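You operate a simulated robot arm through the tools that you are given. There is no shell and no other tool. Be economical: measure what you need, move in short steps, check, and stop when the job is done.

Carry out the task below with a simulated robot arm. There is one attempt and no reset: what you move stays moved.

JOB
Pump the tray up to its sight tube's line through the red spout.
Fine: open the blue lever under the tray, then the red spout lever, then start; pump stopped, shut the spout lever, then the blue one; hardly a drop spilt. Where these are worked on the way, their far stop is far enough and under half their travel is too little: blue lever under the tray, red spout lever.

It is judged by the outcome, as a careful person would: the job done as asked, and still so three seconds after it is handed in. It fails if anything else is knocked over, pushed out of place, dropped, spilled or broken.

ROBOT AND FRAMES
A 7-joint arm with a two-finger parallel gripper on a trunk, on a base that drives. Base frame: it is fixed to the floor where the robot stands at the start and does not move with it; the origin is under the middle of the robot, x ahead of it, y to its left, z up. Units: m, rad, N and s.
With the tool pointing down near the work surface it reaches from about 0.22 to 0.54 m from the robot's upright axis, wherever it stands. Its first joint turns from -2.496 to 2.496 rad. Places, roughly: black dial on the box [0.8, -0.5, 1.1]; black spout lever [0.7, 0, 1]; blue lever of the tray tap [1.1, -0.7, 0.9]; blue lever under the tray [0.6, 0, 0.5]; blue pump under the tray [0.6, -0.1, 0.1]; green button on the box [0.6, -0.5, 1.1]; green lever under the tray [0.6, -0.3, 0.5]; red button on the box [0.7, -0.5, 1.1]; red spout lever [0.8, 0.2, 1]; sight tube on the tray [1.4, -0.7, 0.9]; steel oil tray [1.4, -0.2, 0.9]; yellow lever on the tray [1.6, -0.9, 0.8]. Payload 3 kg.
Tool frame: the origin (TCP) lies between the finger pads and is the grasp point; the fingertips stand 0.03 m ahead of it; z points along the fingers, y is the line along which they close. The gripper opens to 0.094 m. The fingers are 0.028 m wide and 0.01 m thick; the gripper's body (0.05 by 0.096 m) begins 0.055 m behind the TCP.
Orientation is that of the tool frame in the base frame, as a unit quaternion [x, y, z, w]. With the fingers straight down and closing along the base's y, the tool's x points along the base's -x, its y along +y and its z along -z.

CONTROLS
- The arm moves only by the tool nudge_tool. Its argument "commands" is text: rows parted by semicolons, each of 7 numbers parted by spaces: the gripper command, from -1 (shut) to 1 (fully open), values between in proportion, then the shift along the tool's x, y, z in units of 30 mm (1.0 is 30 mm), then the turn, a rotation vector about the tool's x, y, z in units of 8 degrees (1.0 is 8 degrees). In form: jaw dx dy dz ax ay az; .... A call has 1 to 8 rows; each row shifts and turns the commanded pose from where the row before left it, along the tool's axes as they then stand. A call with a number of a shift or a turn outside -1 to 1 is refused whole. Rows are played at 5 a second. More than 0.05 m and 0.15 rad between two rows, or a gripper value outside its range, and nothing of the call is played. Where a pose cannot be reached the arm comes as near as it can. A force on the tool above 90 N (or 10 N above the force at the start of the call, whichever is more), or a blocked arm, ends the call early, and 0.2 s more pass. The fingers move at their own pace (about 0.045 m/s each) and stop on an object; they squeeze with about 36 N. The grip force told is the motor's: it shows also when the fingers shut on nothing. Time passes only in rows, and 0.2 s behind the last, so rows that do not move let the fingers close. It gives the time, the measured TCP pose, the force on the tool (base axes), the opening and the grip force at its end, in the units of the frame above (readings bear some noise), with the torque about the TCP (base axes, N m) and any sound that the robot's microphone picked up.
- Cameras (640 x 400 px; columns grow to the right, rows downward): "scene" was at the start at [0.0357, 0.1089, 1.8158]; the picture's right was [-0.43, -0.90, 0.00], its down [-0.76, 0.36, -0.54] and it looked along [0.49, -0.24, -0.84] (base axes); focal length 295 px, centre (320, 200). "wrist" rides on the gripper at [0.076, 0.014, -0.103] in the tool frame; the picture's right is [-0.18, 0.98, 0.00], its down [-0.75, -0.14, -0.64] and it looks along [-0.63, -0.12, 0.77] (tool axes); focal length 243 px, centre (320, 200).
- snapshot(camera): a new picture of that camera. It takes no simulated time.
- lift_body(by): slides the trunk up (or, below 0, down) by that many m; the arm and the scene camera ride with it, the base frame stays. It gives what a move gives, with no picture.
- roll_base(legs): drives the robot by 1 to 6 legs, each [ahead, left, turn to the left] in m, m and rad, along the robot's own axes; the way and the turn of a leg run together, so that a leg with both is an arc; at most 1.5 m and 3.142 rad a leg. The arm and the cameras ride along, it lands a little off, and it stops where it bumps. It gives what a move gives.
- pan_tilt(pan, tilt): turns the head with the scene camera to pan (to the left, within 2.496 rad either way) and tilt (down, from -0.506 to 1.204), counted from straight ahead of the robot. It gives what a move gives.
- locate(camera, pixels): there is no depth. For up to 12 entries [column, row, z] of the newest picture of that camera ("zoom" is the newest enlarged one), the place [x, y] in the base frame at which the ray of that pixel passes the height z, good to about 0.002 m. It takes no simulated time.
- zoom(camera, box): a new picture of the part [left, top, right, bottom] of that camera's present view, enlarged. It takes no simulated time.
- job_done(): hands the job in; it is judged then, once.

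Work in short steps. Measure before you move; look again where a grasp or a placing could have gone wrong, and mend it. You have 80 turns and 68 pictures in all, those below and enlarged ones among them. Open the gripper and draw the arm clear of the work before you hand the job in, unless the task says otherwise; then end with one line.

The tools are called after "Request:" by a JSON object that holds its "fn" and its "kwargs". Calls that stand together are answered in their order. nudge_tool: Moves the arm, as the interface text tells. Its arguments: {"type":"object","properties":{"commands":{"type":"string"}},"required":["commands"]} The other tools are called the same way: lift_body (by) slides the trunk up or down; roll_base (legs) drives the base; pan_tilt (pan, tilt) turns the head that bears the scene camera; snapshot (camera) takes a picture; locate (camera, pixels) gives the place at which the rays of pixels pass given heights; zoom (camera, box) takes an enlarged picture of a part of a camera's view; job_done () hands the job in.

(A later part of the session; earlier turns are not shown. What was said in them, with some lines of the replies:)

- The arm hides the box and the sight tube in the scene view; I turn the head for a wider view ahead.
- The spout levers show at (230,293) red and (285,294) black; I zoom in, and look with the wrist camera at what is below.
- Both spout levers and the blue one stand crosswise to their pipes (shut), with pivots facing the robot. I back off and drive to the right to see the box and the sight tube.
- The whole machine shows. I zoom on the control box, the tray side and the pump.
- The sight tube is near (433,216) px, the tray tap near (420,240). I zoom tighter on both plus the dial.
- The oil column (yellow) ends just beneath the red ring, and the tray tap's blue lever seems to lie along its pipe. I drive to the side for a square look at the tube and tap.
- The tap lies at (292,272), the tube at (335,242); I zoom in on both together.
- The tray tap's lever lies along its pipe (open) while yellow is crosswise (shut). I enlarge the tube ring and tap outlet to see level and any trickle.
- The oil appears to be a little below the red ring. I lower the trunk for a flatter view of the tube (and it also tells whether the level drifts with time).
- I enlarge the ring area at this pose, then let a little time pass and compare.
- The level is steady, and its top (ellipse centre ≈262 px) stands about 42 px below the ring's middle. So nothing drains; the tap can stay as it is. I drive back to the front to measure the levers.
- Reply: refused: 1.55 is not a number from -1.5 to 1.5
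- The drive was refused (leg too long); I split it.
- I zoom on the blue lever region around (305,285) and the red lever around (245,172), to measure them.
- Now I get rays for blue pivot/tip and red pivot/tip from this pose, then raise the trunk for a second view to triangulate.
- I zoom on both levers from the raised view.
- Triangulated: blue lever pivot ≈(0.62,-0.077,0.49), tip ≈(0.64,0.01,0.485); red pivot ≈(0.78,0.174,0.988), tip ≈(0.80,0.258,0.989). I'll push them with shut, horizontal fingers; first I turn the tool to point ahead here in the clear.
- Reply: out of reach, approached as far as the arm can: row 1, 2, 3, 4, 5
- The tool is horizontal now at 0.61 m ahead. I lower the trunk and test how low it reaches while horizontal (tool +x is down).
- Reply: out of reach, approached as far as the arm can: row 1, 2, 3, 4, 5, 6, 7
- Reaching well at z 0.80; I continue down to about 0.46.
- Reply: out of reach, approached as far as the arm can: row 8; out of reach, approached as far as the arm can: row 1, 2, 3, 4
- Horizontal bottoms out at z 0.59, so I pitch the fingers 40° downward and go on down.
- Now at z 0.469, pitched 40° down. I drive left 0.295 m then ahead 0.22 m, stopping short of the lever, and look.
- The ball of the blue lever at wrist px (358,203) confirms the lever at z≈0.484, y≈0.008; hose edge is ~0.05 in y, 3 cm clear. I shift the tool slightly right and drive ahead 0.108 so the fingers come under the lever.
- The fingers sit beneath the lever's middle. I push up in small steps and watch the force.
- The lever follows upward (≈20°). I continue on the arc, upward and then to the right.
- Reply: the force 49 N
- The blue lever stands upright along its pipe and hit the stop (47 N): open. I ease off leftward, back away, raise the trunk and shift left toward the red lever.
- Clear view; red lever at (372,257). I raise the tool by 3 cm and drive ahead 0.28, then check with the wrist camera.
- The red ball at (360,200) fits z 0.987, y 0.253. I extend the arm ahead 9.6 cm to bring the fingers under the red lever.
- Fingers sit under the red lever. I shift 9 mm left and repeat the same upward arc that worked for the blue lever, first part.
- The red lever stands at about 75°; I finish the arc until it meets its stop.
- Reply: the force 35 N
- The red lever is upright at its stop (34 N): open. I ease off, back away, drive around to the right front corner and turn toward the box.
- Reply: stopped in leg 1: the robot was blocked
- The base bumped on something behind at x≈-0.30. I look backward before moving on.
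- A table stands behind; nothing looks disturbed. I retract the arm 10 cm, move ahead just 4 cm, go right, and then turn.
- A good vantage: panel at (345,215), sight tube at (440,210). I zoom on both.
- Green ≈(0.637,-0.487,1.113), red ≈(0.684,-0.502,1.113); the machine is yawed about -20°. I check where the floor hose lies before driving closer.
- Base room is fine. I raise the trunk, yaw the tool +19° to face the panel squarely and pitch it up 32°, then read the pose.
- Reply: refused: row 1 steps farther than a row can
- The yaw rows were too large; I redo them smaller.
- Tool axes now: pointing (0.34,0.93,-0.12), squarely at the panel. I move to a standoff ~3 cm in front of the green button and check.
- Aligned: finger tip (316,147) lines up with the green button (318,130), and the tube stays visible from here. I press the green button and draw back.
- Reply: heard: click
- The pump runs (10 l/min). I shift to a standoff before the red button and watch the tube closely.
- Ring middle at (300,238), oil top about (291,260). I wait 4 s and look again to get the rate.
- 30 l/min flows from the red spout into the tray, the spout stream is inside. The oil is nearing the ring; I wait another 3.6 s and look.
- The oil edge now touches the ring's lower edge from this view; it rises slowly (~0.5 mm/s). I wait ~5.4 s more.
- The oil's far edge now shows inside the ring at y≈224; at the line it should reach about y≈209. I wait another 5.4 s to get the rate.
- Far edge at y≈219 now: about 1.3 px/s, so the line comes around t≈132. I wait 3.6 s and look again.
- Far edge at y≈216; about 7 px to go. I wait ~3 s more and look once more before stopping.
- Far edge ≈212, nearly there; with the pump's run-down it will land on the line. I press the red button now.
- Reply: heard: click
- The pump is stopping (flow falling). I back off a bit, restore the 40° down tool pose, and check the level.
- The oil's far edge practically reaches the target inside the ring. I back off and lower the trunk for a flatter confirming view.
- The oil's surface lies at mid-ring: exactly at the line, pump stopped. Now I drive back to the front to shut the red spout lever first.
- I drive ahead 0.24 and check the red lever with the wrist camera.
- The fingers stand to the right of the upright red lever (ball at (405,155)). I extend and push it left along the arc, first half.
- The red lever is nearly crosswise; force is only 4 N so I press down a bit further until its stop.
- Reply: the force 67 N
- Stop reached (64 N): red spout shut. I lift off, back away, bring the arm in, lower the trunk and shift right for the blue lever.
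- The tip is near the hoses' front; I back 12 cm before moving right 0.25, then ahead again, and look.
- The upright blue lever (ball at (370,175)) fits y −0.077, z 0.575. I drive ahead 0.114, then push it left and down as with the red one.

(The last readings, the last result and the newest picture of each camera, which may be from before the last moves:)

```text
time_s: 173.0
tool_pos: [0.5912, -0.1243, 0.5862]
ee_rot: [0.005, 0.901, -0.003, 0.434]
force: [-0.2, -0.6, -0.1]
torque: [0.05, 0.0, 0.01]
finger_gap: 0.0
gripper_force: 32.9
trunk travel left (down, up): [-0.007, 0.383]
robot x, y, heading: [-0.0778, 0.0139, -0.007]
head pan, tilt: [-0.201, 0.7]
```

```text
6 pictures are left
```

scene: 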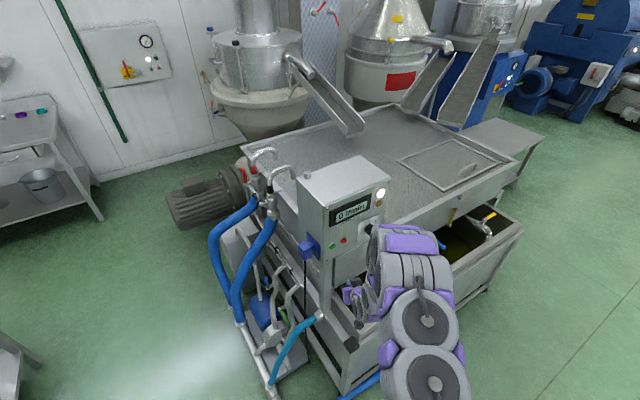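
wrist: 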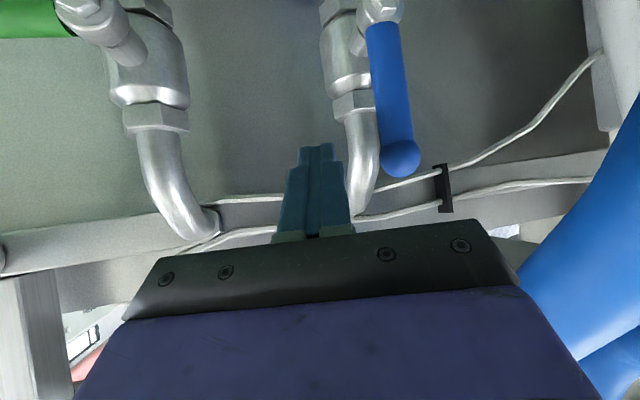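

Fingers are right of the lever, with the pipe well behind. I push left along the arc in two parts.

Request:
{"fn": "nudge_tool", "kwargs": {"commands": "-1 0.028 0.72 0.151 0 0 0;-1 0.028 0.72 0.151 0 0 0;-1 -0.027 0.433 0.193 0 0 0;-1 0.098 0.4 0.25 0 0 0"}}

Request:
{"fn": "nudge_tool", "kwargs": {"commands": "-1 0.223 0.333 0.308 0 0 0;-1 0.249 0.233 0.329 0 0 0;-1 0.343 0.133 0.319 0 0 0;-1 0.156 0 0.125 0 0 0;-1 0.13 0 0.105 0 0 0;-1 0 0 0 0 0 0"}}

Request:
{"fn": "nudge_tool", "kwargs": {"commands": "-1 0.13 0 0.105 0 0 0;-1 0.1 0 0.08 0 0 0;-1 0 0 0 0 0 0"}}

Request:
{"fn": "snapshot", "kwargs": {"camera": "wrist"}}

```text
time_s: 174.0
tool_pos: [0.6053, -0.0543, 0.5696]
ee_rot: [0.004, 0.901, -0.004, 0.433]
force: [-4.3, 0.9, 1.3]
torque: [0.03, 0.04, 0.05]
finger_gap: 0.0002
gripper_force: 33.1
trunk travel left (down, up): [-0.007, 0.383]
robot x, y, heading: [-0.0807, 0.0125, -0.01]
head pan, tilt: [-0.201, 0.7]
```

```text
time_s: 175.4
tool_pos: [0.6133, -0.0335, 0.5229]
ee_rot: [0.004, 0.9, -0.004, 0.437]
force: [-8.5, 3.4, 29.3]
torque: [-0.07, -0.16, 0.21]
finger_gap: 0.0
gripper_force: 33.3
trunk travel left (down, up): [-0.007, 0.383]
robot x, y, heading: [-0.0818, 0.0148, -0.009]
head pan, tilt: [-0.201, 0.7]
```

```text
time_s: 176.2
tool_pos: [0.6142, -0.0329, 0.5237]
ee_rot: [0.003, 0.897, -0.004, 0.443]
force: [-86.4, 5.1, 90.5]
torque: [-0.1, 1.1, -0.22]
finger_gap: 0.0001
gripper_force: 33.1
trunk travel left (down, up): [-0.007, 0.383]
robot x, y, heading: [-0.0796, 0.0172, -0.011]
head pan, tilt: [-0.201, 0.7]
stopped in row 3: the force on the tool passed its limit at 93 N (the readings are from after the stop); the commanded pose is now the measured one
```

```text
5 pictures are left
```

wrist: 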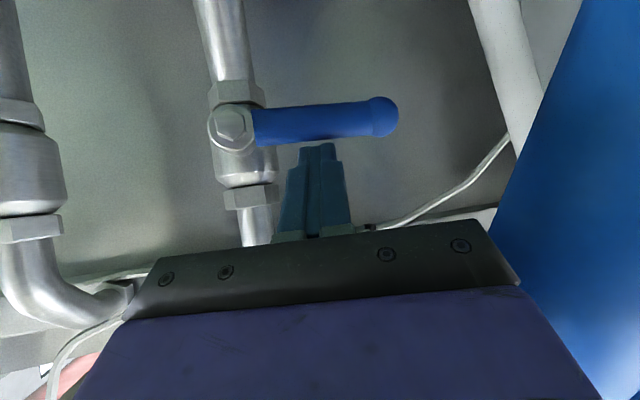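

The blue lever lies crosswise at its stop: shut. I ease off upward, back away and open the gripper, then take a look at everything.

Request:
{"fn": "nudge_tool", "kwargs": {"commands": "-1 -0.4 0 -0.33 0 0 0;-1 -0.2 0 -0.4 0 0 0"}}

Request:
{"fn": "roll_base", "kwargs": {"legs": [[-0.2, 0, 0]]}}

Request:
{"fn": "lift_body", "kwargs": {"by": 0.3}}

Request:
{"fn": "nudge_tool", "kwargs": {"commands": "1 0.3 0 -0.4 0 0 0;1 0.3 0 -0.4 0 0 0;1 0 0 0 0 0 0;1 0 0 0 0 0 0;1 0 0 0 0 0 0"}}

Request:
{"fn": "roll_base", "kwargs": {"legs": [[0, -0.5, 0]]}}

Request:
{"fn": "pan_tilt", "kwargs": {"pan": 0.15, "tilt": 0.6}}

Request:
{"fn": "snapshot", "kwargs": {"camera": "scene"}}

```text
time_s: 176.8
tool_pos: [0.6144, -0.033, 0.5414]
ee_rot: [0.004, 0.899, -0.004, 0.438]
force: [-0.2, 0.4, 0.2]
torque: [0.04, 0.0, 0.01]
finger_gap: 0.0002
gripper_force: 32.4
trunk travel left (down, up): [-0.007, 0.383]
robot x, y, heading: [-0.0788, 0.0158, -0.011]
head pan, tilt: [-0.201, 0.7]
```

```text
time_s: 178.3
tool_pos: [0.4116, -0.0321, 0.5421]
ee_rot: [0.004, 0.899, -0.003, 0.438]
force: [0.1, 0.3, 0.3]
torque: [-0.02, 0.03, 0.03]
finger_gap: 0.0
gripper_force: 33.3
trunk travel left (down, up): [-0.007, 0.383]
robot x, y, heading: [-0.2796, 0.0187, -0.016]
head pan, tilt: [-0.201, 0.7]
```

```text
time_s: 181.3
tool_pos: [0.4118, -0.0322, 0.8426]
ee_rot: [0.004, 0.899, -0.003, 0.439]
force: [-1.0, -0.1, -0.5]
torque: [0.0, 0.01, 0.01]
finger_gap: 0.0
gripper_force: 33.4
trunk travel left (down, up): [-0.307, 0.083]
robot x, y, heading: [-0.2804, 0.0202, -0.013]
head pan, tilt: [-0.201, 0.7]
```

```text
time_s: 182.6
tool_pos: [0.3815, -0.0305, 0.8422]
ee_rot: [0.004, 0.898, -0.004, 0.439]
force: [0.1, 0.1, -0.3]
torque: [0.02, 0.0, -0.02]
finger_gap: 0.0941
gripper_force: 0.1
trunk travel left (down, up): [-0.307, 0.083]
robot x, y, heading: [-0.282, 0.0165, -0.013]
head pan, tilt: [-0.201, 0.7]
```

```text
time_s: 185.5
tool_pos: [0.3774, -0.5244, 0.8436]
ee_rot: [0.0, 0.898, -0.007, 0.439]
force: [-0.5, 1.0, -0.7]
torque: [-0.05, 0.05, -0.06]
finger_gap: 0.0941
gripper_force: 0.1
trunk travel left (down, up): [-0.307, 0.083]
robot x, y, heading: [-0.2817, -0.4909, -0.004]
head pan, tilt: [-0.201, 0.7]
```

```text
time_s: 186.3
tool_pos: [0.3751, -0.5274, 0.8448]
ee_rot: [0.0, 0.898, -0.005, 0.44]
force: [-0.4, 0.6, -0.2]
torque: [-0.03, 0.01, -0.07]
finger_gap: 0.0938
gripper_force: 0.1
trunk travel left (down, up): [-0.307, 0.083]
robot x, y, heading: [-0.2844, -0.4845, -0.009]
head pan, tilt: [0.15, 0.6]
```

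```text
4 pictures are left
```

scene: 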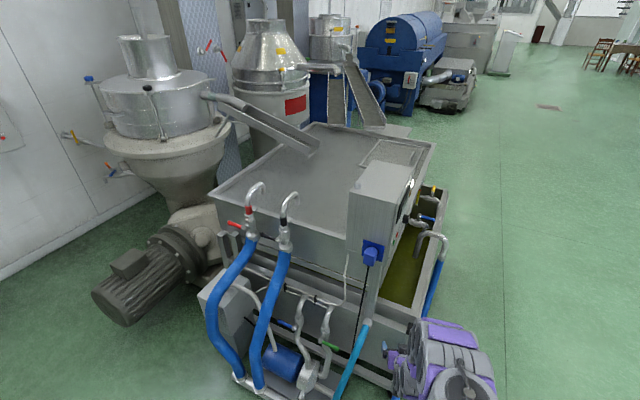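

I zoom on the levers to confirm they are shut and dry.

Request:
{"fn": "zoom", "kwargs": {"camera": "scene", "box": [210, 170, 370, 390]}}

```text
1.82 times, centred on (290, 280) of scene
```

zoom: 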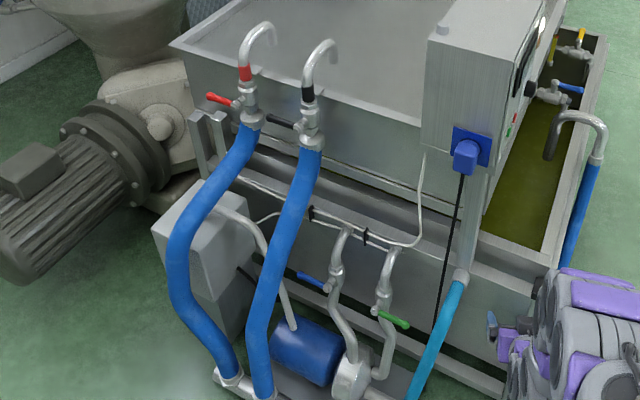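

Red and blue levers are crosswise (shut), floor dry. One last look at the tube from the right side.

Request:
{"fn": "roll_base", "kwargs": {"legs": [[0, -0.73, 0]]}}

Request:
{"fn": "pan_tilt", "kwargs": {"pan": 0.5, "tilt": 0.5}}

Request:
{"fn": "zoom", "kwargs": {"camera": "scene", "box": [410, 195, 460, 227]}}

```text
time_s: 190.3
tool_pos: [0.3685, -1.2608, 0.844]
ee_rot: [0.002, 0.898, -0.004, 0.44]
force: [0.5, -0.1, 0.6]
torque: [0.02, 0.02, -0.02]
finger_gap: 0.0943
gripper_force: 0.1
trunk travel left (down, up): [-0.307, 0.083]
robot x, y, heading: [-0.2921, -1.2161, -0.007]
head pan, tilt: [0.15, 0.6]
```

```text
time_s: 191.2
tool_pos: [0.3682, -1.2627, 0.8457]
ee_rot: [0.003, 0.898, -0.003, 0.44]
force: [-0.9, 0.6, -0.2]
torque: [-0.01, 0.0, 0.0]
finger_gap: 0.094
gripper_force: 0.1
trunk travel left (down, up): [-0.307, 0.083]
robot x, y, heading: [-0.2877, -1.217, -0.006]
head pan, tilt: [0.499, 0.499]
```

```text
12.50 times, centred on (435, 211) of scene
```

zoom: 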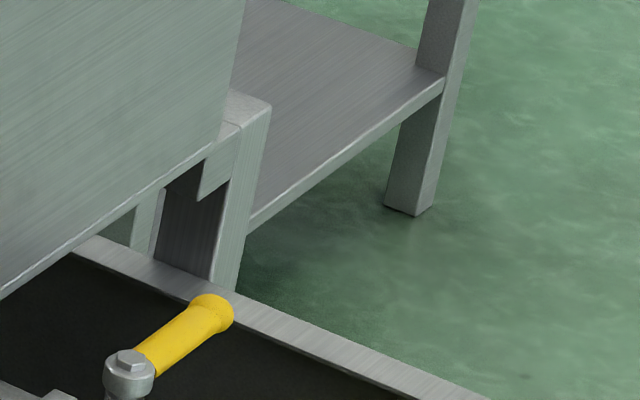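

The tube is further left; I shift the box.

Request:
{"fn": "zoom", "kwargs": {"camera": "scene", "box": [385, 195, 425, 225]}}

```text
13.33 times, centred on (405, 210) of scene
```

zoom: 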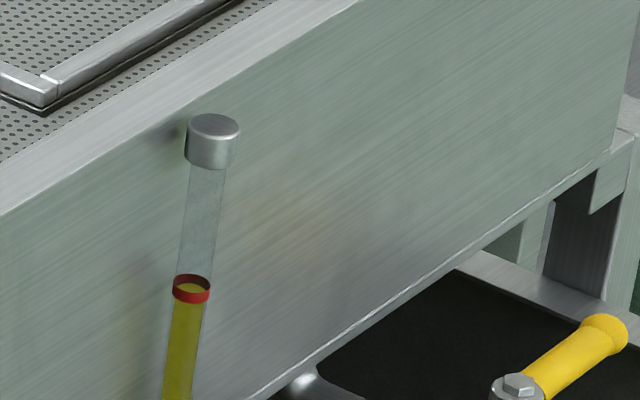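

The oil is still at the red line, the levers are shut, the pump is off, and the arm is clear with the gripper open. I hand it in.

Request:
{"fn": "job_done", "kwargs": {}}

```text
The job is handed in.
```

I pumped the tray up to the red line on the sight tube through the red spout. The pump is stopped, the red spout lever and then the blue lever are shut, and I saw no oil spilt. While reversing, the base bumped the table behind the robot once; nothing on it looked disturbed.
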